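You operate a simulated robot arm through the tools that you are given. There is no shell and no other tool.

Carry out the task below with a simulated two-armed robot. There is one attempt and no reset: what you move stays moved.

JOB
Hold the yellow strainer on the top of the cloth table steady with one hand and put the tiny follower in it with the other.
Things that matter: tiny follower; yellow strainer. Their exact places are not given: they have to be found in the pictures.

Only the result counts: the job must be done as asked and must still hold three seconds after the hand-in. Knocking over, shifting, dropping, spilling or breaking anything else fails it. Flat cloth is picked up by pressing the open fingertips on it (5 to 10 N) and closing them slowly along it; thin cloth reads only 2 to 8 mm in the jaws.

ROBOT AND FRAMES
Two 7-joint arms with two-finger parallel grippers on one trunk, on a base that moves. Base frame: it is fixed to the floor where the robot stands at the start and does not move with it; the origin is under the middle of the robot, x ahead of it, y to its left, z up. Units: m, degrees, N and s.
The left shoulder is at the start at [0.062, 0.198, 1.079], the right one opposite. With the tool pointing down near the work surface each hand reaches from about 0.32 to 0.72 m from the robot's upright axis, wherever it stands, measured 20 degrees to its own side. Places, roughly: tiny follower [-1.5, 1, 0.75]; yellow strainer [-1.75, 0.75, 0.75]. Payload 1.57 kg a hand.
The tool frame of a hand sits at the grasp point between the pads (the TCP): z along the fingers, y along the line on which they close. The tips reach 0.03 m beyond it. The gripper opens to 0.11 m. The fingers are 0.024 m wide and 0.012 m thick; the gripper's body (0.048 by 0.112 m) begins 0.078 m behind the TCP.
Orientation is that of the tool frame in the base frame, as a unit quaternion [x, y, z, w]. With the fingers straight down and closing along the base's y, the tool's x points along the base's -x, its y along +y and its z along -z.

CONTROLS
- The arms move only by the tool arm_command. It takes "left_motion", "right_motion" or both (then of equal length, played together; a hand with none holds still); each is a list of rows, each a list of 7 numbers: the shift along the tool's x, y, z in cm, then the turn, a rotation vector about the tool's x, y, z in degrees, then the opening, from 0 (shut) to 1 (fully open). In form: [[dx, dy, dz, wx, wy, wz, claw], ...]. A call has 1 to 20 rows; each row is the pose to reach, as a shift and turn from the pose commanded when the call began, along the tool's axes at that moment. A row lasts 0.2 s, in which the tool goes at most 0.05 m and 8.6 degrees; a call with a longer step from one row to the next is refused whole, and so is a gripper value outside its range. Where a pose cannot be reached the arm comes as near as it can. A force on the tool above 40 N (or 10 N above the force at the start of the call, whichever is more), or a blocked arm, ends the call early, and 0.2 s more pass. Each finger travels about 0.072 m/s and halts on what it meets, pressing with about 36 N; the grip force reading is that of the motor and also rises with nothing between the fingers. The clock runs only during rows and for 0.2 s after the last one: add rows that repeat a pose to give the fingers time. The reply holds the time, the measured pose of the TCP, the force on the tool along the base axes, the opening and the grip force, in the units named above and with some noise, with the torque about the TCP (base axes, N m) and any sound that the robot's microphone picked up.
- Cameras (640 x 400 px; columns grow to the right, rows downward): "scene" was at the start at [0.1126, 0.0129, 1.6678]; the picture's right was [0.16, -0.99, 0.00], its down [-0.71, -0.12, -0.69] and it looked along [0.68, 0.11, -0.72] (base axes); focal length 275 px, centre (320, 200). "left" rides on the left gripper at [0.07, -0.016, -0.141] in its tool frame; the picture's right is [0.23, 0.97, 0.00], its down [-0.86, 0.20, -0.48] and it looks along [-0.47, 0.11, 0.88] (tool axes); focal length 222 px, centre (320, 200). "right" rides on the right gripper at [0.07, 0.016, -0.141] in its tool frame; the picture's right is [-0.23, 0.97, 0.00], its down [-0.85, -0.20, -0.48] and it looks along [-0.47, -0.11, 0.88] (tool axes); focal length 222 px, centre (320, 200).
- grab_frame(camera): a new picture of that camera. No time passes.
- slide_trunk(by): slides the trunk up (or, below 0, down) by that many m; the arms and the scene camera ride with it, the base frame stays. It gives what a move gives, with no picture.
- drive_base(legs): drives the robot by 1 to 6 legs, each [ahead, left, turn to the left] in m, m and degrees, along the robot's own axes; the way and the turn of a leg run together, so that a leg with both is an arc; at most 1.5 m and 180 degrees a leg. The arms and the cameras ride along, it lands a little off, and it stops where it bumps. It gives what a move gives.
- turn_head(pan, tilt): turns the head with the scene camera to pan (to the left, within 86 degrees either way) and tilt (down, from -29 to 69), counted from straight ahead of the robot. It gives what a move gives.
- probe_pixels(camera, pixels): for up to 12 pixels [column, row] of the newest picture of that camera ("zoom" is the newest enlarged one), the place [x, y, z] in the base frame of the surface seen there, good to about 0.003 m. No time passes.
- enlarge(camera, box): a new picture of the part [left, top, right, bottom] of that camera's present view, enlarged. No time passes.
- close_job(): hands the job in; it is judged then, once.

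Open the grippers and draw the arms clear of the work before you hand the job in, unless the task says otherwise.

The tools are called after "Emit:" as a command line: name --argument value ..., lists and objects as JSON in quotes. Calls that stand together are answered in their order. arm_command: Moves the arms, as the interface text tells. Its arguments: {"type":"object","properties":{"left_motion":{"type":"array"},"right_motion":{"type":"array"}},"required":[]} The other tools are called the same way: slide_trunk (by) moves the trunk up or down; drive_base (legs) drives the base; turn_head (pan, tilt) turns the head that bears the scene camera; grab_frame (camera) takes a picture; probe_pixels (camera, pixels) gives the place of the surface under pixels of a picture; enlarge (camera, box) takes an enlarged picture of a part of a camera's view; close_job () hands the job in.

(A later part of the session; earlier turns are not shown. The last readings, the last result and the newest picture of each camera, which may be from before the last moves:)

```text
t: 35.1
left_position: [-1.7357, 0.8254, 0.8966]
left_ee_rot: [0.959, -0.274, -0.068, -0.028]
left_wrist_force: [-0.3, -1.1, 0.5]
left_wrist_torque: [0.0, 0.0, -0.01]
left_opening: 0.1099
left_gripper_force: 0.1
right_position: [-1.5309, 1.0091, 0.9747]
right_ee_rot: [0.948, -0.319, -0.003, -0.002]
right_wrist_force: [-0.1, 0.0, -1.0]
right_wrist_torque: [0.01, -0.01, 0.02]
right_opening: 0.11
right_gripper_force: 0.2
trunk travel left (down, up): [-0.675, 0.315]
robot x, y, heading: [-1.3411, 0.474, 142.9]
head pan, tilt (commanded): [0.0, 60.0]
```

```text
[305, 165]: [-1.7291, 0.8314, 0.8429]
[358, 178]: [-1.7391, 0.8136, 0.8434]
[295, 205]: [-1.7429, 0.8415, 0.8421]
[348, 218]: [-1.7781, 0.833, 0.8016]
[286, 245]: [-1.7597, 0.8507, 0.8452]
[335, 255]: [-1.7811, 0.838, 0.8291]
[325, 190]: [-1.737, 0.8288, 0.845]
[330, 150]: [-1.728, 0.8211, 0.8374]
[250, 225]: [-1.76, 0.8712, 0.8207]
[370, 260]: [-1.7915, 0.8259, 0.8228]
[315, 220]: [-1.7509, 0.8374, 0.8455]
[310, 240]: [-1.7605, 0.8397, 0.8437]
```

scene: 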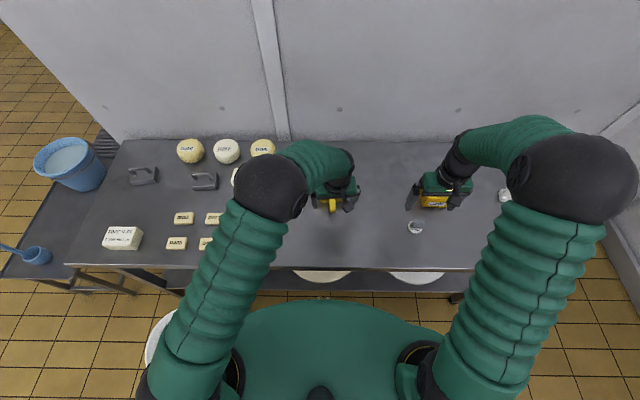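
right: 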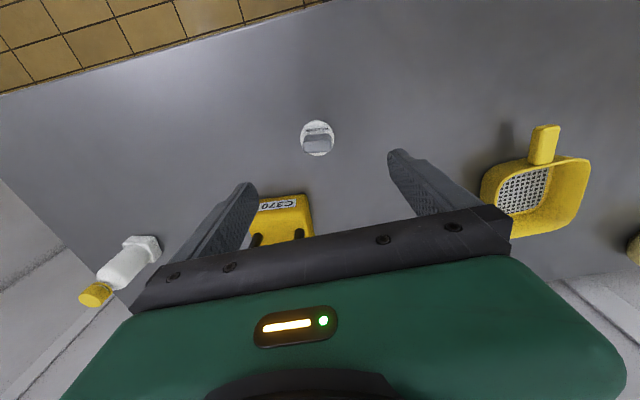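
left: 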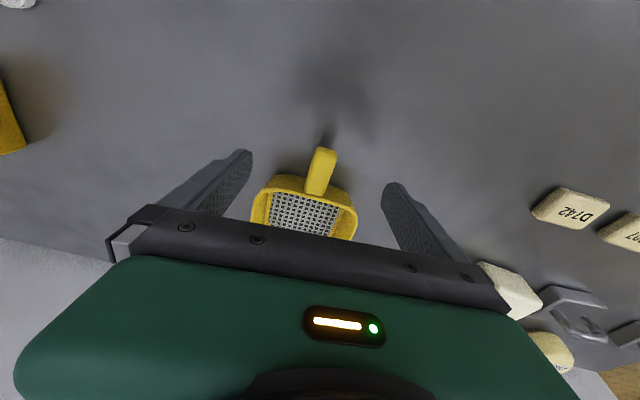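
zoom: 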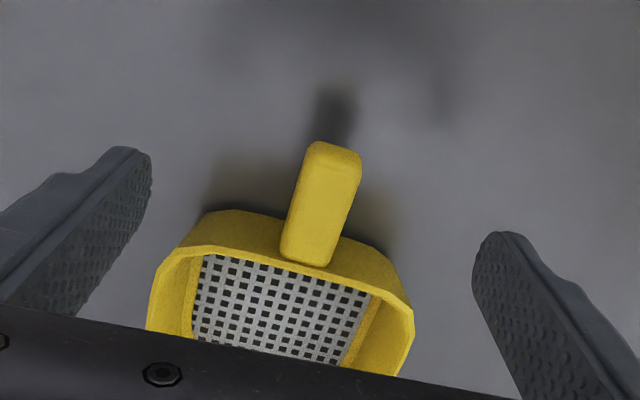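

The handle midline is at lateral 0.397, 1.5 mm left of the TCP. I descend 5 cm along the fingers with that correction and narrow the jaws to about 3.5 cm without touching yet.

Emit:
arm_command --left_motion '[[0.1, 0.1, 1.3, 0, 0, 0, 1], [0.2, 0.15, 2.6, 0, 0, 0, 1], [0.3, 0.15, 3.9, 0, 0, 0, 1], [0.4, 0.15, 5.1, 0, 0, 0, 1], [0.4, 0.15, 5.1, 0, 0, 0, 0.8], [0.4, 0.15, 5.1, 0, 0, 0, 0.6], [0.4, 0.15, 5.1, 0, 0, 0, 0.4], [0.4, 0.15, 5.1, 0, 0, 0, 0.33], [0.4, 0.15, 5.1, 0, 0, 0, 0.33]]'

Emit:
grab_frame --camera "left"

Emit:
enlarge --camera "left" --box '[240, 110, 400, 250]'

```text
t: 37.1
left_position: [-1.7384, 0.8268, 0.8459]
left_ee_rot: [0.959, -0.273, -0.067, -0.028]
left_wrist_force: [0.1, 0.0, 0.4]
left_wrist_torque: [0.0, -0.01, -0.01]
left_opening: 0.0365
left_gripper_force: 0.0
right_position: [-1.5311, 1.0084, 0.9739]
right_ee_rot: [0.948, -0.319, -0.002, -0.002]
right_wrist_force: [0.4, -0.2, -0.5]
right_wrist_torque: [0.01, -0.01, 0.02]
right_opening: 0.11
right_gripper_force: 0.2
trunk travel left (down, up): [-0.675, 0.315]
robot x, y, heading: [-1.3428, 0.4718, 142.8]
head pan, tilt (commanded): [0.0, 60.0]
```

```text
taken
```

left: 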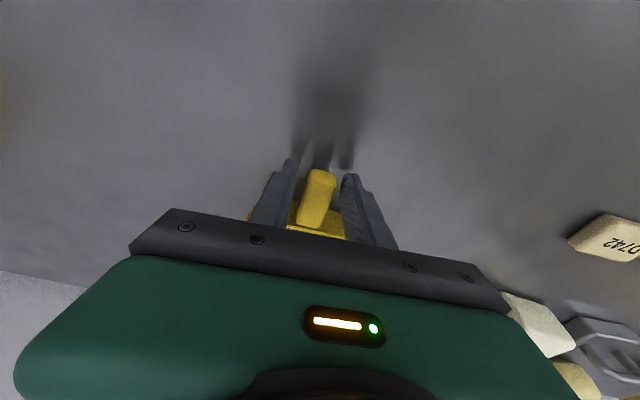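

```text
2.86 times, centred on (320, 180) of left
```

zoom: 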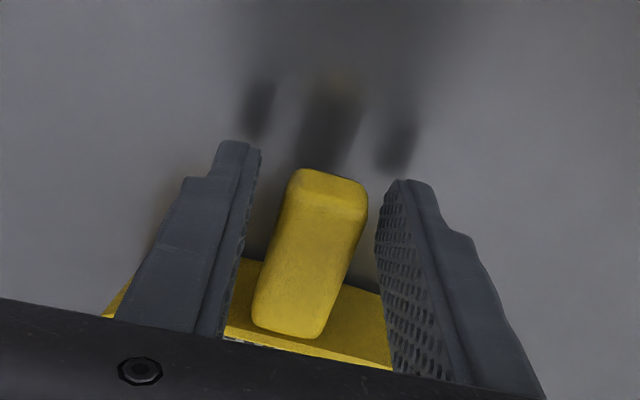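

The handle sits midway between the pads (zoom columns 288–368 against pads at about 254 and 396). I close slowly to grip it.

Emit:
arm_command --left_motion '[[0, 0, 0, 0, 0, 0, 0.28], [0, 0, 0, 0, 0, 0, 0.24], [0, 0, 0, 0, 0, 0, 0.2], [0, 0, 0, 0, 0, 0, 0.18], [0, 0, 0, 0, 0, 0, 0.16], [0, 0, 0, 0, 0, 0, 0.14], [0, 0, 0, 0, 0, 0, 0.12], [0, 0, 0, 0, 0, 0, 0.1], [0, 0, 0, 0, 0, 0, 0.08], [0, 0, 0, 0, 0, 0, 0.05]]'

Emit:
enlarge --camera "left" --box '[240, 110, 400, 250]'

Emit:
grab_frame --camera "scene"

Emit:
grab_frame --camera "right"

```text
t: 39.3
left_position: [-1.7377, 0.827, 0.8472]
left_ee_rot: [0.959, -0.273, -0.067, -0.029]
left_wrist_force: [1.3, 0.5, -0.1]
left_wrist_torque: [-0.05, 0.03, 0.04]
left_opening: 0.021
left_gripper_force: 34.5
right_position: [-1.5309, 1.0099, 0.9748]
right_ee_rot: [0.948, -0.319, -0.002, -0.002]
right_wrist_force: [0.2, -0.6, 0.5]
right_wrist_torque: [0.04, -0.01, -0.01]
right_opening: 0.1102
right_gripper_force: 0.0
trunk travel left (down, up): [-0.675, 0.315]
robot x, y, heading: [-1.3407, 0.4722, 142.6]
head pan, tilt (commanded): [0.0, 60.0]
```

```text
2.86 times, centred on (320, 180) of left
```

zoom: 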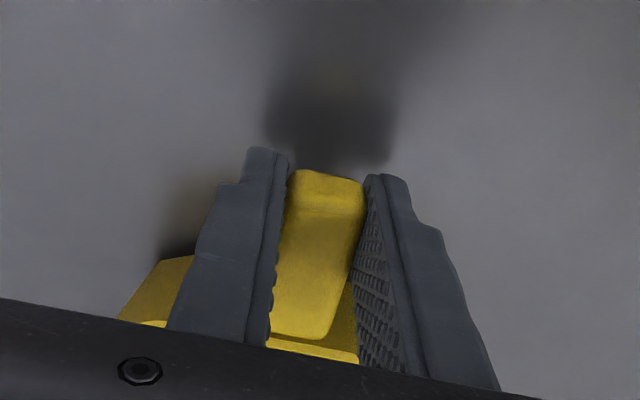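

```text
taken
```

scene: 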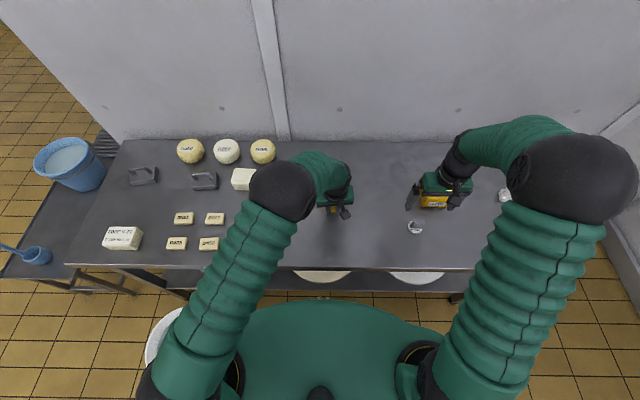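

```text
taken
```

right: 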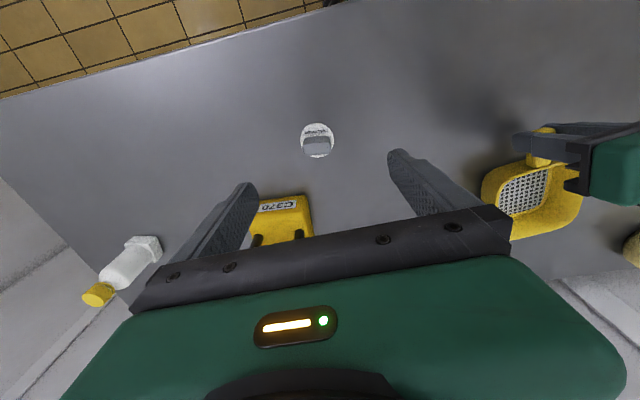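

The left hand grips the handle firmly (opening 0.021 m, 34.5 N). I probe the left hand's outline from the right camera and scene camera, to know how near the right hand may come.

Emit:
probe_pixels --camera "right" --pixels '[[575, 188], [598, 198], [620, 203], [636, 204], [570, 150], [600, 150], [630, 140], [540, 160], [535, 175], [490, 200], [520, 235], [575, 195]]'

Emit:
probe_pixels --camera "scene" --pixels '[[330, 160], [345, 160], [350, 180], [340, 190], [320, 155], [352, 195], [320, 195], [345, 212], [355, 187], [330, 203], [300, 160], [285, 190]]'

Emit:
enlarge --camera "scene" --box '[240, 130, 400, 230]'

```text
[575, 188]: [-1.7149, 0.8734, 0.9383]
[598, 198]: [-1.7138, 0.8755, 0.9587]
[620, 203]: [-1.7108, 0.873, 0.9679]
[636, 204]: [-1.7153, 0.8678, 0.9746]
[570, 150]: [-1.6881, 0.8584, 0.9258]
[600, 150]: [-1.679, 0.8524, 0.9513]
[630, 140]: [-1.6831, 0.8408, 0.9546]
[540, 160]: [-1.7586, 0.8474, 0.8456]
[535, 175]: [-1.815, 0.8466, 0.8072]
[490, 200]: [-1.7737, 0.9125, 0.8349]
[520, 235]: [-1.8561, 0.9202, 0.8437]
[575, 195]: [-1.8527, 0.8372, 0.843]
```

```text
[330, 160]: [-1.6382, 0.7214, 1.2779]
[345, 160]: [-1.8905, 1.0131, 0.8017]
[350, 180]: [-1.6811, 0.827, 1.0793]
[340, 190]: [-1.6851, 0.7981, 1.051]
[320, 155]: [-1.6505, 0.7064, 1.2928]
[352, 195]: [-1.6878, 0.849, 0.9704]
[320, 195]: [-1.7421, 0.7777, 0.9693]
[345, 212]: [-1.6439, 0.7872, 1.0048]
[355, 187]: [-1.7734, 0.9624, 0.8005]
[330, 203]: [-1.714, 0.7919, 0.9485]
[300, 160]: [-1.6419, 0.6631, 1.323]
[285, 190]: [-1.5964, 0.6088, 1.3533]
```

```text
4.00 times, centred on (320, 180) of scene
```

zoom: 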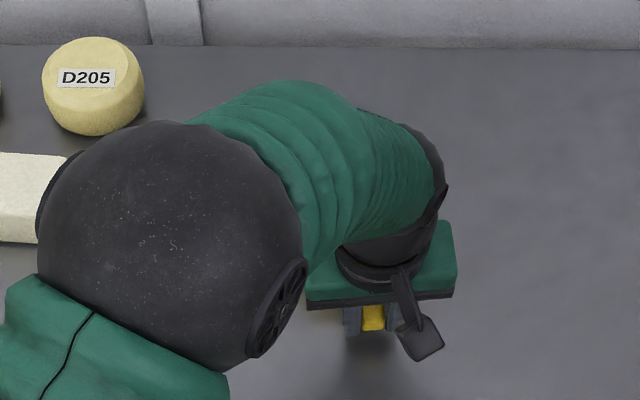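

The left hand's front face is at n≈1.895 and its wrist and forearm stay further back, so a right hand straight down at n≈1.985 with its long side turned across will clear it by about 3 cm. I yaw the right hand by -82.5° over the follower so it closes on the knob's thin sides and its camera faces right.

Emit:
arm_command --right_motion '[[0, 0, 0, 0, 0, -6.9, 1], [0, 0, 0, 0, 0, -13.8, 1], [0, 0, 0, 0, 0, -20.7, 1], [0, 0, 0, 0, 0, -27.6, 0.9], [0, 0, 0, 0, 0, -34.5, 0.8], [0, 0, 0, 0, 0, -41.4, 0.7], [0, 0, 0, 0, 0, -48.3, 0.6], [0, 0, 0, 0, 0, -55.2, 0.5], [0, 0, 0, 0, 0, -62, 0.5], [0, 0, 0, 0, 0, -69, 0.5], [0, 0, 0, 0, 0, -76, 0.5], [0, 0, 0, 0, 0, -82.5, 0.5], [0, 0, 0, 0, 0, -82.5, 0.5], [0, 0, 0, 0, 0, -82.5, 0.5]]'

Emit:
grab_frame --camera "right"

Emit:
grab_frame --camera "scene"

```text
t: 42.3
left_position: [-1.7378, 0.8271, 0.8465]
left_ee_rot: [0.959, -0.273, -0.067, -0.029]
left_wrist_force: [0.0, 0.7, 1.5]
left_wrist_torque: [-0.02, 0.19, -0.01]
left_opening: 0.0213
left_gripper_force: 35.3
right_position: [-1.531, 1.0092, 0.9754]
right_ee_rot: [0.922, 0.386, -0.001, -0.003]
right_wrist_force: [0.1, -0.4, -0.1]
right_wrist_torque: [-0.01, 0.01, 0.0]
right_opening: 0.0553
right_gripper_force: 0.0
trunk travel left (down, up): [-0.675, 0.315]
robot x, y, heading: [-1.3391, 0.4687, 142.7]
head pan, tilt (commanded): [0.0, 60.0]
```

```text
taken
```

right: 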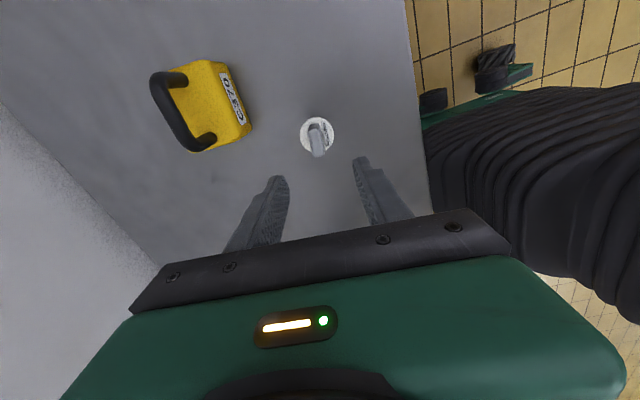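

```text
taken
```

scene: 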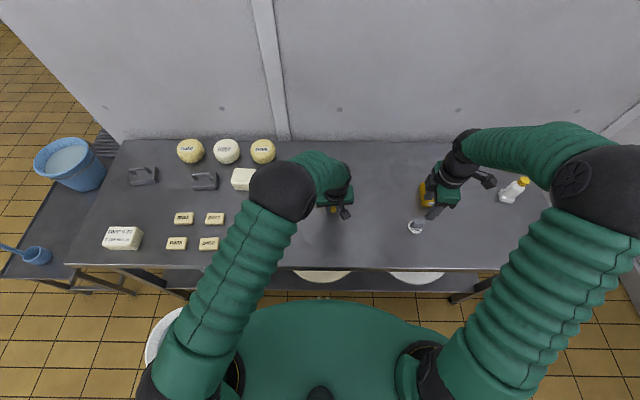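

The yaw worked (tool x now along 45°, the knob's long axis), and the knob lies between the fingers at (317, 138). I enlarge and probe to centre on it.

Emit:
enlarge --camera "right" --box '[280, 105, 360, 165]'

Emit:
probe_pixels --camera "zoom" --pixels '[[285, 170], [330, 165], [278, 220], [340, 215], [300, 290], [345, 290], [320, 320], [320, 260], [190, 200], [430, 200], [310, 150], [310, 110]]'

```text
6.67 times, centred on (320, 135) of right
```

zoom: 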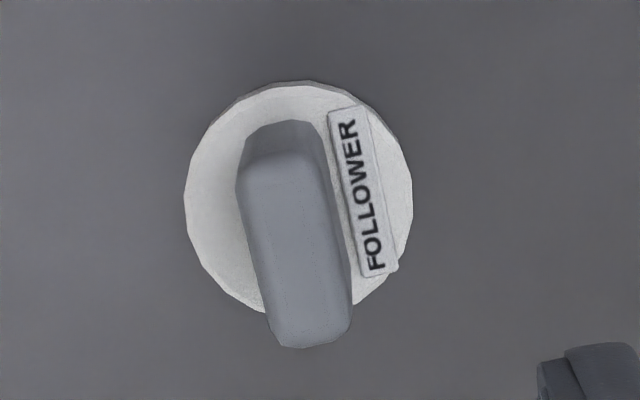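

```text
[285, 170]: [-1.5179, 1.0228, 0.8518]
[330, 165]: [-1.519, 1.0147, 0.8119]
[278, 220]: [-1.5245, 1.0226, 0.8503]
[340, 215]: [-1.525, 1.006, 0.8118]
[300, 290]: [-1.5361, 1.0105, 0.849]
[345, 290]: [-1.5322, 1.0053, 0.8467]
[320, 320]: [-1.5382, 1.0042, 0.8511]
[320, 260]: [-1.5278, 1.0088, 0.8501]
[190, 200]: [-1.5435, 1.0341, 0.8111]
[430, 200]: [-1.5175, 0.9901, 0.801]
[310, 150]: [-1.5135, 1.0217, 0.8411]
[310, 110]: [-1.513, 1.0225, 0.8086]
```

The knob is aligned with the jaws but its centre is about 4 mm toward -y and 5 mm toward +x of the TCP. I correct that and descend to just above the knob, then check.

Emit:
arm_command --right_motion '[[0.2, -0.15, 1.5, 0, 0, 0, 0.5], [0.4, -0.3, 3.5, 0, 0, 0, 0.5], [0.5, -0.38, 5.5, 0, 0, 0, 0.5], [0.5, -0.38, 7.3, 0, 0, 0, 0.5], [0.5, -0.38, 8.5, 0, 0, 0, 0.5], [0.5, -0.38, 8.5, 0, 0, 0, 0.5]]'

Emit:
enlarge --camera "right" --box '[240, 90, 400, 230]'

```text
t: 43.7
left_position: [-1.7382, 0.8268, 0.8464]
left_ee_rot: [0.959, -0.272, -0.067, -0.029]
left_wrist_force: [0.0, -0.5, 1.5]
left_wrist_torque: [-0.05, 0.12, 0.02]
left_opening: 0.0209
left_gripper_force: 34.3
right_position: [-1.5294, 1.0151, 0.8885]
right_ee_rot: [0.923, 0.385, -0.001, -0.003]
right_wrist_force: [0.4, 0.5, 0.4]
right_wrist_torque: [-0.01, -0.02, -0.04]
right_opening: 0.0551
right_gripper_force: 0.0
trunk travel left (down, up): [-0.675, 0.315]
robot x, y, heading: [-1.3426, 0.4672, 142.6]
head pan, tilt (commanded): [0.0, 60.0]
```

```text
2.86 times, centred on (320, 160) of right
```

zoom: 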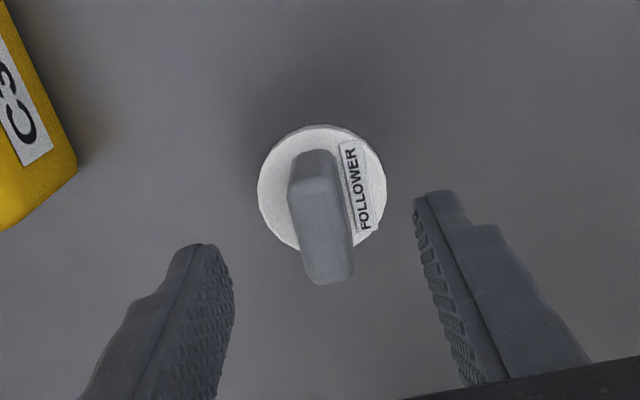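

The knob is now centred between the jaws (zoom column 324 against 322 expected). I descend 4.2 cm so the tips end ~5 mm above the disc, then close slowly on the knob.

Emit:
arm_command --right_motion '[[0, 0, 1.2, 0, 0, 0, 0.5], [0, 0, 2.4, 0, 0, 0, 0.5], [0, 0, 3.5, 0, 0, 0, 0.5], [0, 0, 4.2, 0, 0, 0, 0.5], [0, 0, 4.2, 0, 0, 0, 0.4], [0, 0, 4.2, 0, 0, 0, 0.3], [0, 0, 4.2, 0, 0, 0, 0.25], [0, 0, 4.2, 0, 0, 0, 0.25]]'

Emit:
enlarge --camera "right" --box '[240, 110, 400, 250]'

```text
t: 45.5
left_position: [-1.7384, 0.8274, 0.8453]
left_ee_rot: [0.959, -0.274, -0.068, -0.029]
left_wrist_force: [-1.0, -0.6, 1.3]
left_wrist_torque: [-0.06, 0.08, 0.04]
left_opening: 0.0212
left_gripper_force: 34.2
right_position: [-1.5309, 1.0166, 0.8459]
right_ee_rot: [0.923, 0.385, -0.002, -0.003]
right_wrist_force: [0.1, 0.0, -0.1]
right_wrist_torque: [-0.01, 0.04, 0.02]
right_opening: 0.0273
right_gripper_force: 0.0
trunk travel left (down, up): [-0.675, 0.315]
robot x, y, heading: [-1.3433, 0.4713, 142.8]
head pan, tilt (commanded): [0.0, 60.0]
```

```text
2.86 times, centred on (320, 180) of right
```

zoom: 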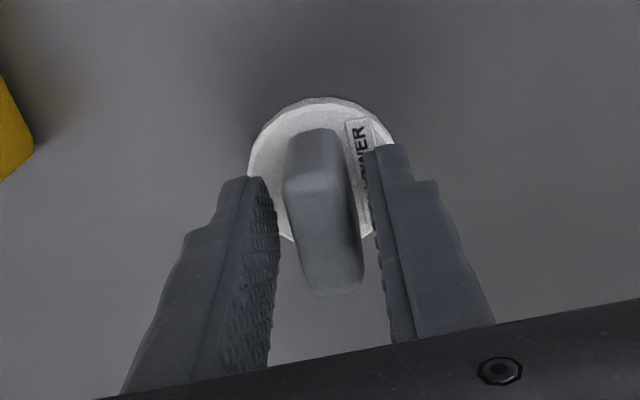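

The knob lies between the pads with small gaps on both sides. I close slowly in small steps to grip it.

Emit:
arm_command --right_motion '[[0, 0, 0, 0, 0, 0, 0.22], [0, 0, 0, 0, 0, 0, 0.19], [0, 0, 0, 0, 0, 0, 0.17], [0, 0, 0, 0, 0, 0, 0.15], [0, 0, 0, 0, 0, 0, 0.13], [0, 0, 0, 0, 0, 0, 0.11], [0, 0, 0, 0, 0, 0, 0.09], [0, 0, 0, 0, 0, 0, 0.07], [0, 0, 0, 0, 0, 0, 0.04], [0, 0, 0, 0, 0, 0, 0.0], [0, 0, 0, 0, 0, 0, 0.0]]'

Emit:
enlarge --camera "right" --box '[240, 110, 400, 250]'

```text
t: 47.9
left_position: [-1.7385, 0.8262, 0.8467]
left_ee_rot: [0.959, -0.273, -0.067, -0.029]
left_wrist_force: [0.3, 0.2, 0.7]
left_wrist_torque: [-0.05, 0.09, 0.01]
left_opening: 0.0211
left_gripper_force: 34.0
right_position: [-1.53, 1.0166, 0.8493]
right_ee_rot: [0.923, 0.385, -0.001, -0.002]
right_wrist_force: [0.6, 0.3, 1.0]
right_wrist_torque: [-0.02, 0.01, 0.01]
right_opening: 0.0146
right_gripper_force: 30.8
trunk travel left (down, up): [-0.675, 0.315]
robot x, y, heading: [-1.3421, 0.4724, 142.6]
head pan, tilt (commanded): [0.0, 60.0]
```

```text
2.86 times, centred on (320, 180) of right
```

zoom: 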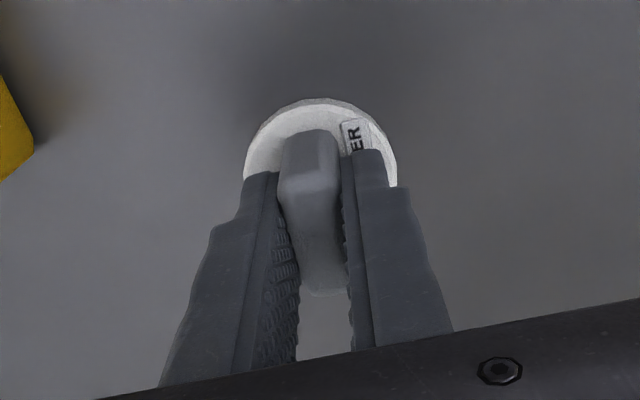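

The knob is gripped (opening 0.0146 m, 30.8 N). I lift it straight up by 10 cm and check that it hangs level.

Emit:
arm_command --right_motion '[[0, 0, -0.5, 0, 0, 0, 0.0], [0, 0, -1.5, 0, 0, 0, 0.0], [0, 0, -3, 0, 0, 0, 0.0], [0, 0, -5, 0, 0, 0, 0.0], [0, 0, -7, 0, 0, 0, 0.0], [0, 0, -9, 0, 0, 0, 0.0], [0, 0, -10, 0, 0, 0, 0.0], [0, 0, -10, 0, 0, 0, 0.0]]'

Emit:
grab_frame --camera "right"

Emit:
grab_frame --camera "scene"

```text
t: 49.7
left_position: [-1.7383, 0.827, 0.8456]
left_ee_rot: [0.959, -0.272, -0.067, -0.029]
left_wrist_force: [0.5, 0.5, 0.9]
left_wrist_torque: [-0.03, 0.04, 0.04]
left_opening: 0.021
left_gripper_force: 34.4
right_position: [-1.5294, 1.0149, 0.9467]
right_ee_rot: [0.923, 0.385, -0.001, -0.003]
right_wrist_force: [0.8, 0.4, -0.9]
right_wrist_torque: [0.02, 0.01, -0.01]
right_opening: 0.0146
right_gripper_force: 30.4
trunk travel left (down, up): [-0.675, 0.315]
robot x, y, heading: [-1.3387, 0.4707, 143.2]
head pan, tilt (commanded): [0.0, 60.0]
```

```text
taken
```

right: 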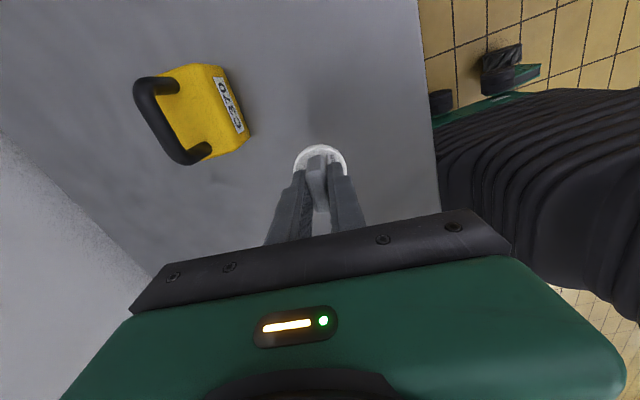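

```text
taken
```

scene: 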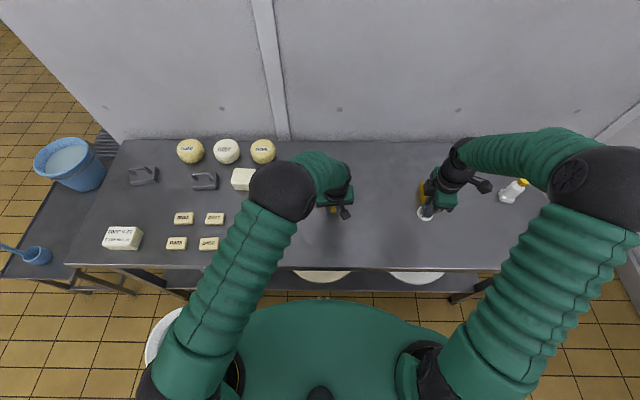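

The follower hangs level in the right jaws, clear of the table. I move it left 10 cm first (away from the padlock), then forward 15 cm to line up beside the strainer, beyond the left hand.

Emit:
arm_command --right_motion '[[-2, 0.3, 0, 0, 0, 0, 0], [-4.5, 0.6, 0, 0, 0, 0, 0], [-7.5, 1.0, 0, 0, 0, 0, 0], [-9.9, 1.2, 0, 0, 0, 0, 0], [-10.6, -1.5, 0, 0, 0, 0, 0], [-11.2, -4.8, 0, 0, 0, 0, 0], [-11.8, -8, 0, 0, 0, 0, 0], [-12.4, -11, 0, 0, 0, 0, 0], [-12.9, -13.2, 0, 0, 0, 0, 0], [-12.9, -13.95, 0, 0, 0, 0, 0], [-12.9, -13.95, 0, 0, 0, 0, 0]]'

Emit:
grab_frame --camera "right"

Emit:
grab_frame --camera "scene"

Emit:
grab_frame --camera "left"

```text
t: 52.1
left_position: [-1.7361, 0.8261, 0.8462]
left_ee_rot: [0.959, -0.273, -0.067, -0.029]
left_wrist_force: [-0.5, 0.5, 2.1]
left_wrist_torque: [-0.05, 0.17, -0.06]
left_opening: 0.021
left_gripper_force: 33.5
right_position: [-1.7214, 1.0221, 0.9481]
right_ee_rot: [0.923, 0.385, -0.001, -0.003]
right_wrist_force: [0.1, -0.1, 0.3]
right_wrist_torque: [0.01, 0.01, 0.03]
right_opening: 0.0146
right_gripper_force: 30.4
trunk travel left (down, up): [-0.675, 0.315]
robot x, y, heading: [-1.3393, 0.4704, 142.9]
head pan, tilt (commanded): [0.0, 60.0]
```

```text
taken
```

right: 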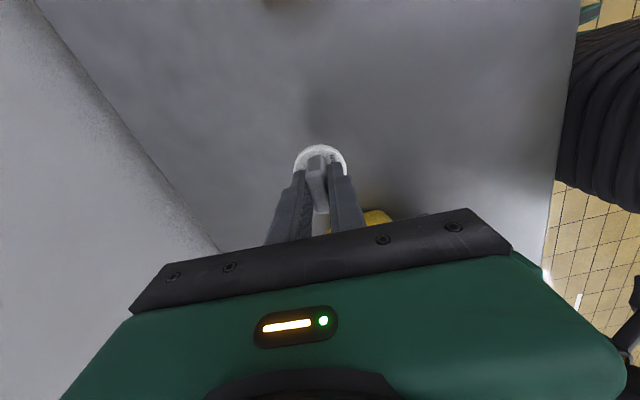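

```text
taken
```

scene: 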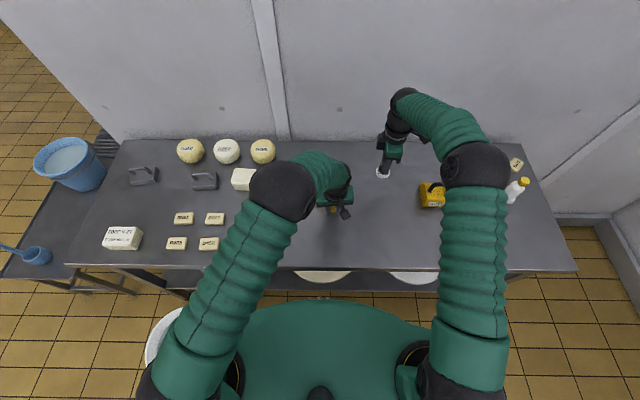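

```text
taken
```

left: 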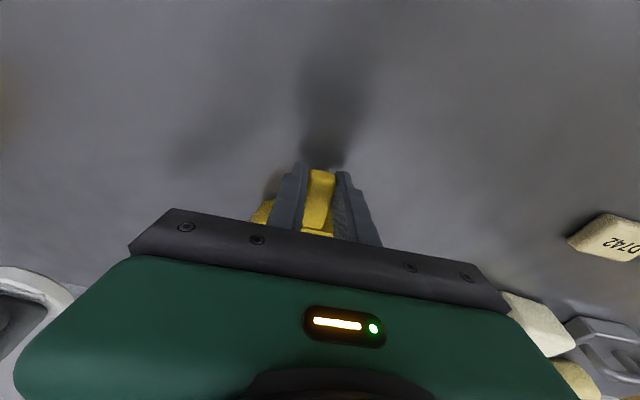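

The follower is now at about [-1.72, 1.02], 5 cm above rim height, with free space to the strainer on its left. Before sliding left I probe both forearms and wrists to be sure they will not meet.

Emit:
probe_pixels --camera "scene" --pixels '[[403, 98], [425, 105], [445, 120], [465, 140], [440, 180], [478, 165], [395, 125], [385, 145], [425, 140], [390, 152], [380, 172], [410, 130]]'

Emit:
probe_pixels --camera "scene" --pixels '[[347, 172], [348, 190], [340, 165], [325, 152], [310, 152], [312, 200], [295, 165], [280, 165], [300, 185], [315, 180], [348, 205], [340, 215]]'

Emit:
enlarge --camera "scene" --box '[300, 80, 460, 220]'

```text
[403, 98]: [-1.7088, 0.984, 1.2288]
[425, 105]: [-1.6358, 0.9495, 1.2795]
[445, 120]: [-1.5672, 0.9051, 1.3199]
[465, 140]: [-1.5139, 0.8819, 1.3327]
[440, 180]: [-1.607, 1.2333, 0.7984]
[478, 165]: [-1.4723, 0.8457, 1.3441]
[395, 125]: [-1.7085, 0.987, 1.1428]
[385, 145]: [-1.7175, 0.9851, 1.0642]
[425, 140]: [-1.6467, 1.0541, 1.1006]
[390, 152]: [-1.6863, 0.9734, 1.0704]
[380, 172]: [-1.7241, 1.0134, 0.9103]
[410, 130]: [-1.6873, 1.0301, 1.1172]
```

```text
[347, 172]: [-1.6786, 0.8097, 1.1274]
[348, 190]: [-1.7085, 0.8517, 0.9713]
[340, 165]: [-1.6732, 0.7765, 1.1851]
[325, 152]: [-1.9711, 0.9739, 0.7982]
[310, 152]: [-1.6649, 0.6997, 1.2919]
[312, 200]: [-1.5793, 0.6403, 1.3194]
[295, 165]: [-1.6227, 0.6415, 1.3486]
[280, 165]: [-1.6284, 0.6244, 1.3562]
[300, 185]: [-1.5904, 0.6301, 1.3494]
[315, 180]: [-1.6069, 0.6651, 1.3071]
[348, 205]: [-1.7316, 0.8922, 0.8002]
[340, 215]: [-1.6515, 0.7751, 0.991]
```

```text
2.86 times, centred on (380, 150) of scene
```

zoom: 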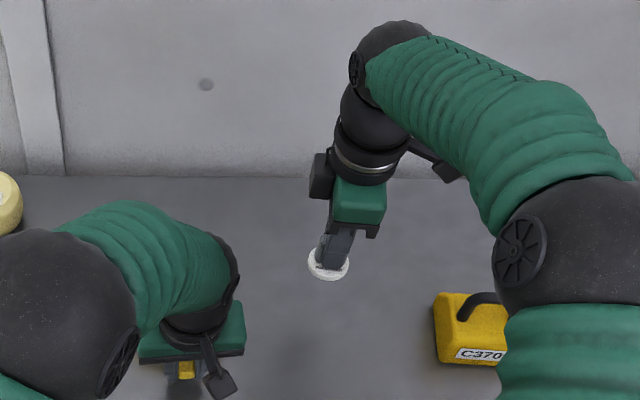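

The right forearm runs forward at lateral ≈0.22–0.25 and z≈1.25, the left wrist's right side is at lateral ≈0.36, z≤1.19; sliding left should leave a few centimetres. I go in steps, first 8 cm left, and re-check.

Emit:
arm_command --right_motion '[[-1.5, 0.2, 0, 0, 0, 0, 0], [-3.2, 0.4, 0, 0, 0, 0, 0], [-5, 0.65, 0, 0, 0, 0, 0], [-6.7, 0.85, 0, 0, 0, 0, 0], [-7.93, 1.02, 0, 0, 0, 0, 0], [-7.93, 1.02, 0, 0, 0, 0, 0]]'

Emit:
grab_frame --camera "scene"

Emit:
enlarge --camera "scene" --box '[260, 80, 420, 220]'

Emit:
grab_frame --camera "right"

```text
t: 53.5
left_position: [-1.7391, 0.8264, 0.8465]
left_ee_rot: [0.959, -0.273, -0.067, -0.03]
left_wrist_force: [-0.5, -0.9, -0.8]
left_wrist_torque: [-0.04, 0.02, 0.03]
left_opening: 0.0214
left_gripper_force: 34.0
right_position: [-1.7695, 0.958, 0.9494]
right_ee_rot: [0.923, 0.386, 0.0, -0.002]
right_wrist_force: [0.5, 0.4, -0.1]
right_wrist_torque: [-0.01, 0.0, -0.01]
right_opening: 0.0148
right_gripper_force: 30.9
trunk travel left (down, up): [-0.675, 0.315]
robot x, y, heading: [-1.3403, 0.4673, 142.8]
head pan, tilt (commanded): [0.0, 60.0]
```

```text
taken
```

scene: 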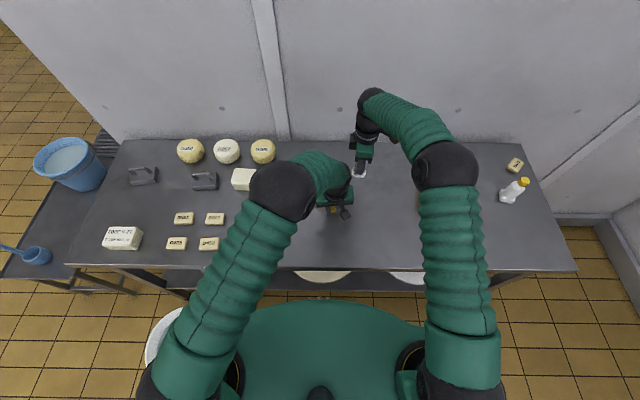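

```text
2.86 times, centred on (340, 150) of scene
```

zoom: 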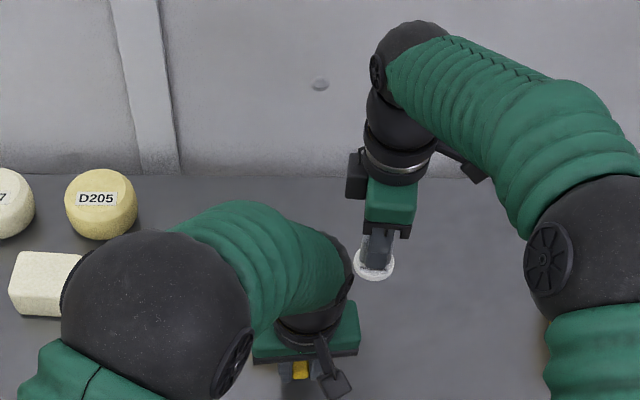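

```text
taken
```

right: 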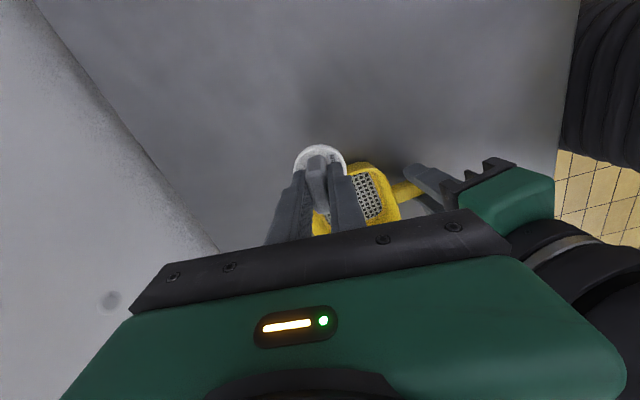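

The right camera now shows the strainer at (375, 195) just beyond the follower, and I notice a black box on the far (-x) side of each hand's neck. I probe its size on the right hand to learn where the left hand's one sticks out forward.

Emit:
probe_pixels --camera "scene" --pixels '[[350, 136], [354, 136], [351, 145], [354, 148], [350, 149], [358, 150], [372, 153], [362, 163], [357, 160], [360, 172], [365, 120], [372, 100]]'

Emit:
probe_pixels --camera "right" --pixels '[[410, 180], [440, 190], [490, 170], [510, 165], [480, 205], [550, 190], [365, 170], [395, 215], [380, 195], [520, 225], [560, 215], [545, 245]]'

Emit:
enlarge --camera "right" --box '[280, 120, 640, 280]'

```text
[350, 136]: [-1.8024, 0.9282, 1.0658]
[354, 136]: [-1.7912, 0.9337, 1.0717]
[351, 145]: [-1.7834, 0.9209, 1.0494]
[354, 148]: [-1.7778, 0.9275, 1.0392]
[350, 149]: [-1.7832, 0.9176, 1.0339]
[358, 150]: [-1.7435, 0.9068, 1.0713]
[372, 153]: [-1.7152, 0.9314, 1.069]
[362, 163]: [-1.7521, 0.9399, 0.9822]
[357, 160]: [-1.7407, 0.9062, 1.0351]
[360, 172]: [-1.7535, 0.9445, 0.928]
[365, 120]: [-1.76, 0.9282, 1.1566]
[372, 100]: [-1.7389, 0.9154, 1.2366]
```

```text
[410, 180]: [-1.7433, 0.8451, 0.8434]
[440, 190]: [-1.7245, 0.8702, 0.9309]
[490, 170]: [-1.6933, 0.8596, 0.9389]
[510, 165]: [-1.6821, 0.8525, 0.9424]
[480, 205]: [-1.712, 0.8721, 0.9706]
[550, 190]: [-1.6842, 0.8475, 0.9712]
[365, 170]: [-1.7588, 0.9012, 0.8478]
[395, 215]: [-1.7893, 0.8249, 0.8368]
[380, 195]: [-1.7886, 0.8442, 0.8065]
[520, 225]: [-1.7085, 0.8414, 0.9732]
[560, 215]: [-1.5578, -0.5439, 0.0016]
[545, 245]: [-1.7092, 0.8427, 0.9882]
```

```text
1.78 times, centred on (460, 200) of right
```

zoom: 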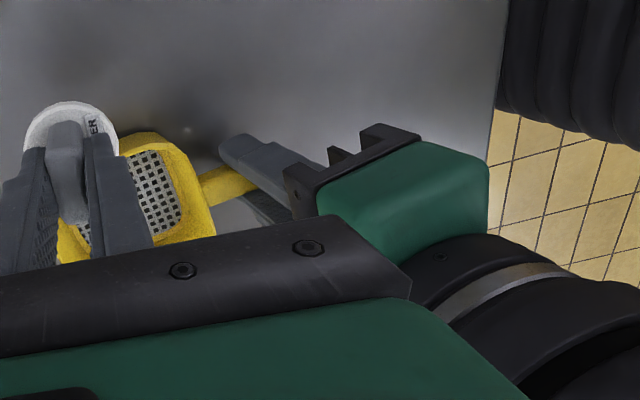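

Each hand carries a small box reaching 4.5 cm on its -x side, so the left one ends at n≈1.915; with the right TCP at n≈1.987 its body (≥1.93) still clears by about 1.5 cm. I move the follower on left by 4.5 cm and look again.

Emit:
arm_command --right_motion '[[-1.2, 0.15, 0, 0, 0, 0, 0], [-2.4, 0.3, 0, 0, 0, 0, 0], [-3.5, 0.45, 0, 0, 0, 0, 0], [-4.45, 0.57, 0, 0, 0, 0, 0], [-4.45, 0.57, 0, 0, 0, 0, 0]]'

Emit:
grab_frame --camera "scene"

Emit:
enlarge --camera "scene" --box '[260, 80, 420, 220]'

Emit:
grab_frame --camera "right"

```text
t: 54.7
left_position: [-1.7391, 0.8267, 0.8463]
left_ee_rot: [0.959, -0.273, -0.067, -0.029]
left_wrist_force: [-0.7, -0.7, 0.5]
left_wrist_torque: [-0.05, 0.1, -0.03]
left_opening: 0.0211
left_gripper_force: 34.8
right_position: [-1.7951, 0.9228, 0.9471]
right_ee_rot: [0.923, 0.386, -0.001, -0.003]
right_wrist_force: [0.3, -0.3, -0.1]
right_wrist_torque: [0.0, 0.01, 0.02]
right_opening: 0.0146
right_gripper_force: 31.0
trunk travel left (down, up): [-0.675, 0.315]
robot x, y, heading: [-1.3382, 0.4721, 142.8]
head pan, tilt (commanded): [0.0, 60.0]
```

```text
taken
```

scene: 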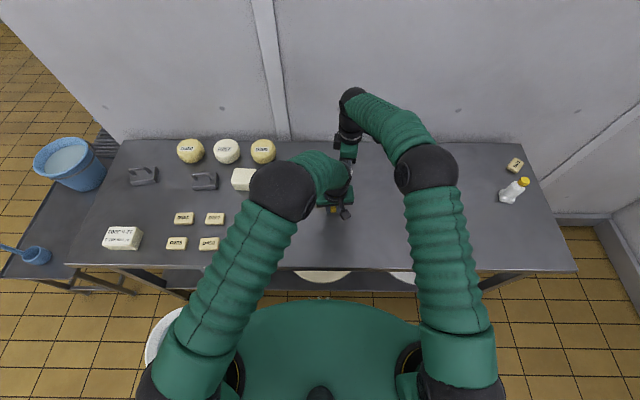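

```text
2.86 times, centred on (340, 150) of scene
```

zoom: 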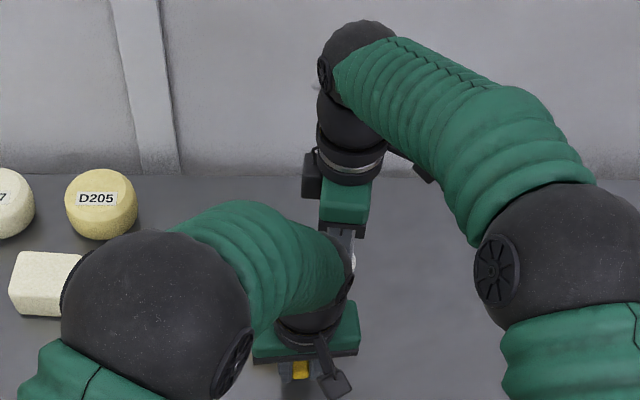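

```text
taken
```

right: 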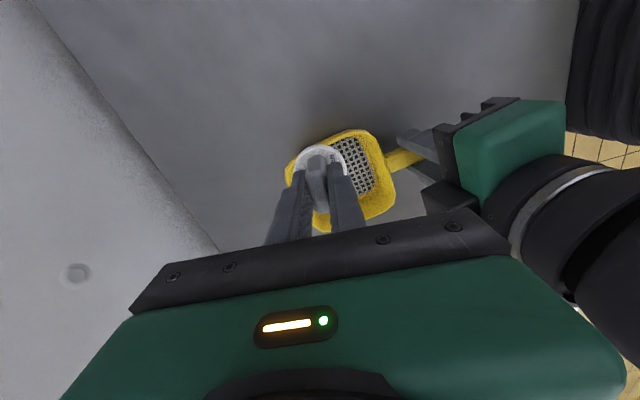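

Now the right camera shows the strainer under the follower at (350, 175) and the left hand's black box at (445, 195). I enlarge and probe the box and the strainer's rim and floor.

Emit:
enlarge --camera "right" --box '[270, 110, 510, 260]'

Emit:
probe_pixels --camera "right" --pixels '[[425, 192], [428, 205], [445, 185], [450, 200], [470, 200], [350, 133], [372, 135], [392, 195], [355, 150], [375, 190], [290, 170], [368, 222]]'

```text
2.67 times, centred on (390, 185) of right
```

zoom: 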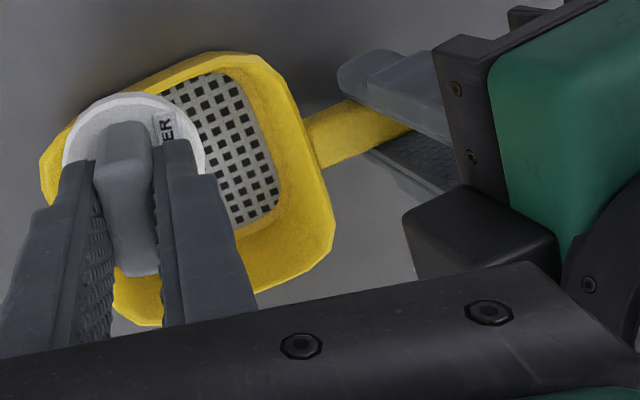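

```text
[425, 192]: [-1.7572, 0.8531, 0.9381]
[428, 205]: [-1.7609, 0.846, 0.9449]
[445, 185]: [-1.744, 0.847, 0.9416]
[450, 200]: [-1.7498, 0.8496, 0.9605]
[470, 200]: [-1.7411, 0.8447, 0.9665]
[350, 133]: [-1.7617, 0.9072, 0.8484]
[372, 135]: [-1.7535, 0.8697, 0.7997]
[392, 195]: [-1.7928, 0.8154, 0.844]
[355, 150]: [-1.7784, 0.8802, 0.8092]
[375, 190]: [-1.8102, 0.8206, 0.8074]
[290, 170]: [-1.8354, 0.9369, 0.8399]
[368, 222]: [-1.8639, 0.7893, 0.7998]
```

The left box's front is at n≈1.914, so there is ~1.7 cm to the right hand's body. I probe the strainer's mesh corners and rim in this enlarged view to fix the exact drop place.

Emit:
probe_pixels --camera "zoom" --pixels '[[230, 80], [180, 92], [278, 185], [242, 220], [200, 100], [262, 60], [333, 225], [310, 262], [150, 60], [45, 165], [150, 318], [312, 140]]'

```text
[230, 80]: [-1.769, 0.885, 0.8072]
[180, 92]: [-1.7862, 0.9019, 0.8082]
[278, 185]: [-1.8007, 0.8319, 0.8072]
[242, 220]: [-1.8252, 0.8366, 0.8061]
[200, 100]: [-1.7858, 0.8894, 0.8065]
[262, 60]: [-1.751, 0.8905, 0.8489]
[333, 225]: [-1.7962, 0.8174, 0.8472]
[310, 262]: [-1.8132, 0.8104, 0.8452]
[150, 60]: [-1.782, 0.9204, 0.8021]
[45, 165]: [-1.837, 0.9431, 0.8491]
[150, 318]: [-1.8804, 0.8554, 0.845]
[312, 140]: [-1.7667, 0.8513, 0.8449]
```

The mesh spans lateral 0.365–0.441 and n 1.937–2.015, centre about (1.977, 0.404). I move the last 4.4 cm left so the follower is over it, staying at the same height.

Emit:
arm_command --right_motion '[[-1.2, 0.15, 0, 0, 0, 0, 0], [-2.4, 0.35, 0, 0, 0, 0, 0], [-3.5, 0.5, 0, 0, 0, 0, 0], [-4.4, 0.66, 0, 0, 0, 0, 0], [-4.4, 0.66, 0, 0, 0, 0, 0]]'

Emit:
grab_frame --camera "scene"

Emit:
grab_frame --camera "right"

Emit:
enlarge --camera "right" --box '[240, 110, 480, 260]'

Emit:
enlarge --camera "scene" --box '[260, 80, 420, 220]'

```text
t: 55.9
left_position: [-1.739, 0.826, 0.8454]
left_ee_rot: [0.96, -0.272, -0.067, -0.029]
left_wrist_force: [0.2, -0.5, 1.0]
left_wrist_torque: [-0.01, 0.09, 0.01]
left_opening: 0.0211
left_gripper_force: 34.3
right_position: [-1.8235, 0.8867, 0.9481]
right_ee_rot: [0.923, 0.385, 0.0, -0.003]
right_wrist_force: [0.0, -1.1, -0.4]
right_wrist_torque: [-0.02, 0.02, 0.01]
right_opening: 0.0148
right_gripper_force: 30.5
trunk travel left (down, up): [-0.675, 0.315]
robot x, y, heading: [-1.3394, 0.4714, 142.9]
head pan, tilt (commanded): [0.0, 60.0]
```

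```text
taken
```

scene: 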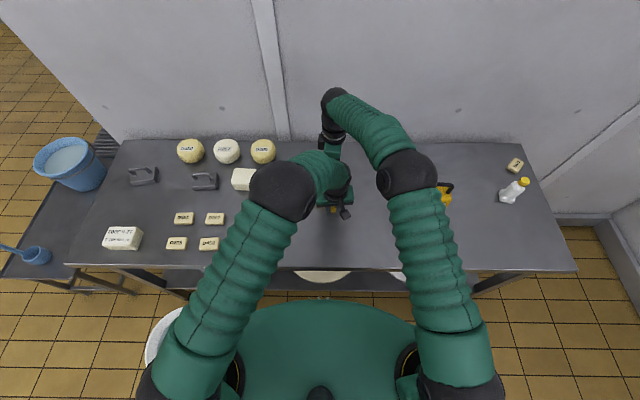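

```text
taken
```

right: 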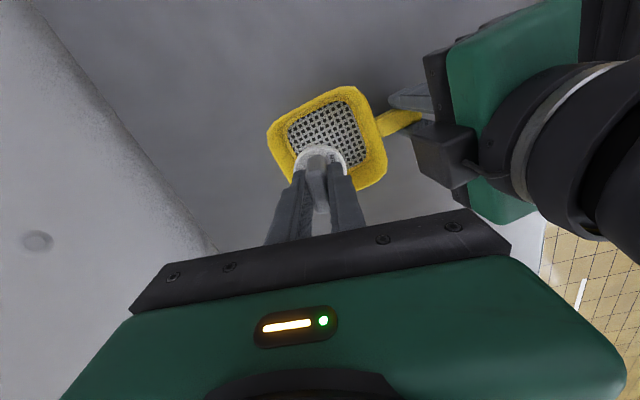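

```text
2.67 times, centred on (360, 185) of right
```

zoom: 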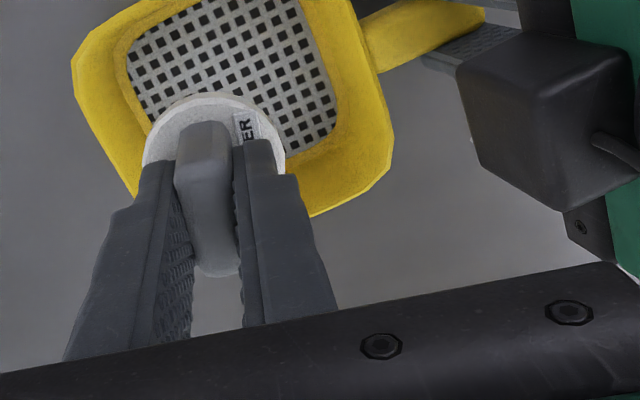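

```text
2.86 times, centred on (340, 150) of scene
```

zoom: 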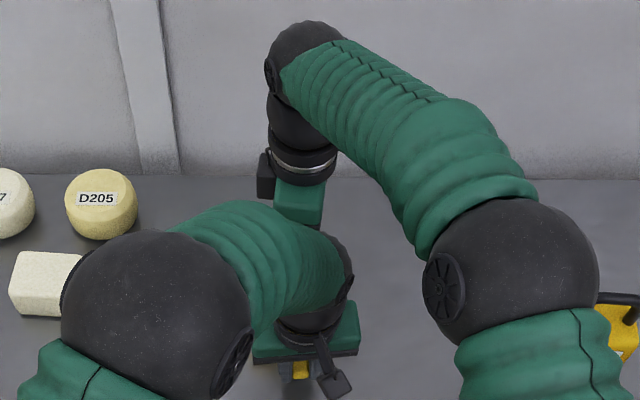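

The follower is over the strainer at (318, 155) in the right view, with the left box clear of my bar. I probe the mesh's back edge, now visible, to check the margins before lowering.

Emit:
probe_pixels --camera "zoom" --pixels '[[132, 50], [140, 85], [152, 112], [295, 10], [332, 100], [335, 125], [300, 148], [80, 60], [110, 140], [135, 195], [230, 60], [385, 150]]'

```text
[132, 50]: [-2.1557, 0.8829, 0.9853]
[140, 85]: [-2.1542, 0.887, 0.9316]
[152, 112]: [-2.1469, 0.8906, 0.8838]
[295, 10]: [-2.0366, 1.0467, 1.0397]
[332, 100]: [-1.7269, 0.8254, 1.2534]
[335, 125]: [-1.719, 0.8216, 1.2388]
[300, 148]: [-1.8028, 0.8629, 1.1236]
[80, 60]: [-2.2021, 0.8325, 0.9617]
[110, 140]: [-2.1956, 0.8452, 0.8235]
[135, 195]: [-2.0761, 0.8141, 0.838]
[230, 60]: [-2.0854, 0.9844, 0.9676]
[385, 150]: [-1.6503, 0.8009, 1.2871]
```

Those pixels were read on the scene zoom, which was newer; I enlarge the right camera view again and probe the mesh there.

Emit:
enlarge --camera "right" --box '[240, 80, 420, 200]'

Emit:
probe_pixels --camera "right" --pixels '[[291, 128], [296, 150], [345, 105], [362, 140], [360, 160], [320, 120], [268, 135], [275, 160], [352, 90], [384, 140], [370, 180], [300, 145]]'

```text
3.33 times, centred on (330, 140) of right
```

zoom: 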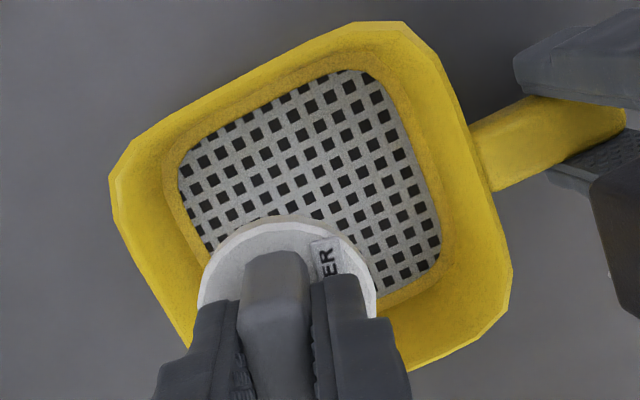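

```text
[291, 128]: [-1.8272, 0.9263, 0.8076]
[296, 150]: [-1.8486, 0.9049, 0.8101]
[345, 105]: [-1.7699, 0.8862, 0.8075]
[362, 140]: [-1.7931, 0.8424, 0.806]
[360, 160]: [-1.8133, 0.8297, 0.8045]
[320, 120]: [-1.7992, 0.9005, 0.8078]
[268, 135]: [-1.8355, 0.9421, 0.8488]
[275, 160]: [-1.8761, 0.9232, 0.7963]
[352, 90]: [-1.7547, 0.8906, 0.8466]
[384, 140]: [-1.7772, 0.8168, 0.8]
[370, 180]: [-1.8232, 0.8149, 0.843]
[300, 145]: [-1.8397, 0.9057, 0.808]
```

The mesh runs n 1.936–2.014 and lateral 0.366–0.442; the follower at (1.987, 0.400) fits, and I shift it 2 mm toward the centre. I lower it 8.8 cm to end a few millimetres above the mesh.

Emit:
arm_command --right_motion '[[0, 0.1, 1.0, 0, 0, 0, 0], [0, 0.2, 2.2, 0, 0, 0, 0], [0, 0.2, 3.4, 0, 0, 0, 0], [0, 0.2, 4.6, 0, 0, 0, 0], [0, 0.2, 5.8, 0, 0, 0, 0], [0, 0.2, 7.0, 0, 0, 0, 0], [0, 0.2, 8.0, 0, 0, 0, 0], [0, 0.2, 8.8, 0, 0, 0, 0], [0, 0.2, 8.8, 0, 0, 0, 0]]'

Emit:
grab_frame --camera "right"

Emit:
enlarge --camera "right" --box '[220, 90, 460, 250]'

```text
t: 57.9
left_position: [-1.7392, 0.8271, 0.8468]
left_ee_rot: [0.96, -0.272, -0.068, -0.029]
left_wrist_force: [0.4, 0.5, 0.2]
left_wrist_torque: [-0.06, 0.04, 0.05]
left_opening: 0.0208
left_gripper_force: 34.1
right_position: [-1.8228, 0.886, 0.8603]
right_ee_rot: [0.923, 0.385, 0.0, -0.003]
right_wrist_force: [0.3, -0.3, 0.1]
right_wrist_torque: [0.0, 0.0, 0.0]
right_opening: 0.0151
right_gripper_force: 30.3
trunk travel left (down, up): [-0.675, 0.315]
robot x, y, heading: [-1.3449, 0.4697, 142.7]
head pan, tilt (commanded): [0.0, 60.0]
```

```text
taken
```

right: 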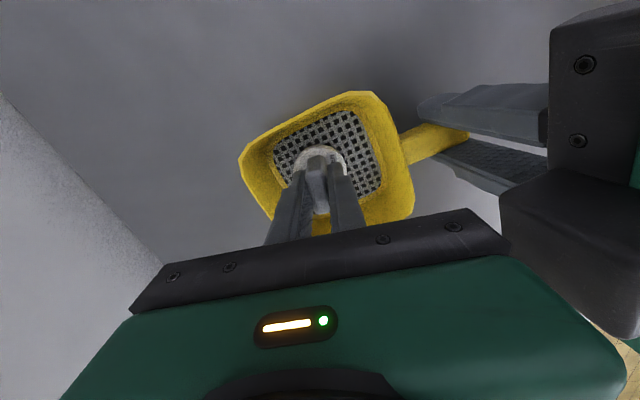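

```text
2.50 times, centred on (340, 170) of right
```

zoom: 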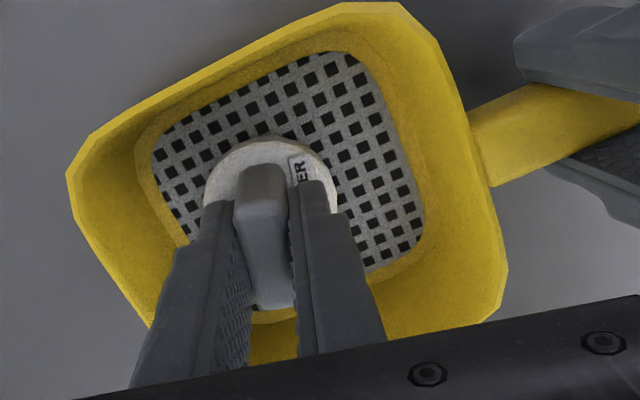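

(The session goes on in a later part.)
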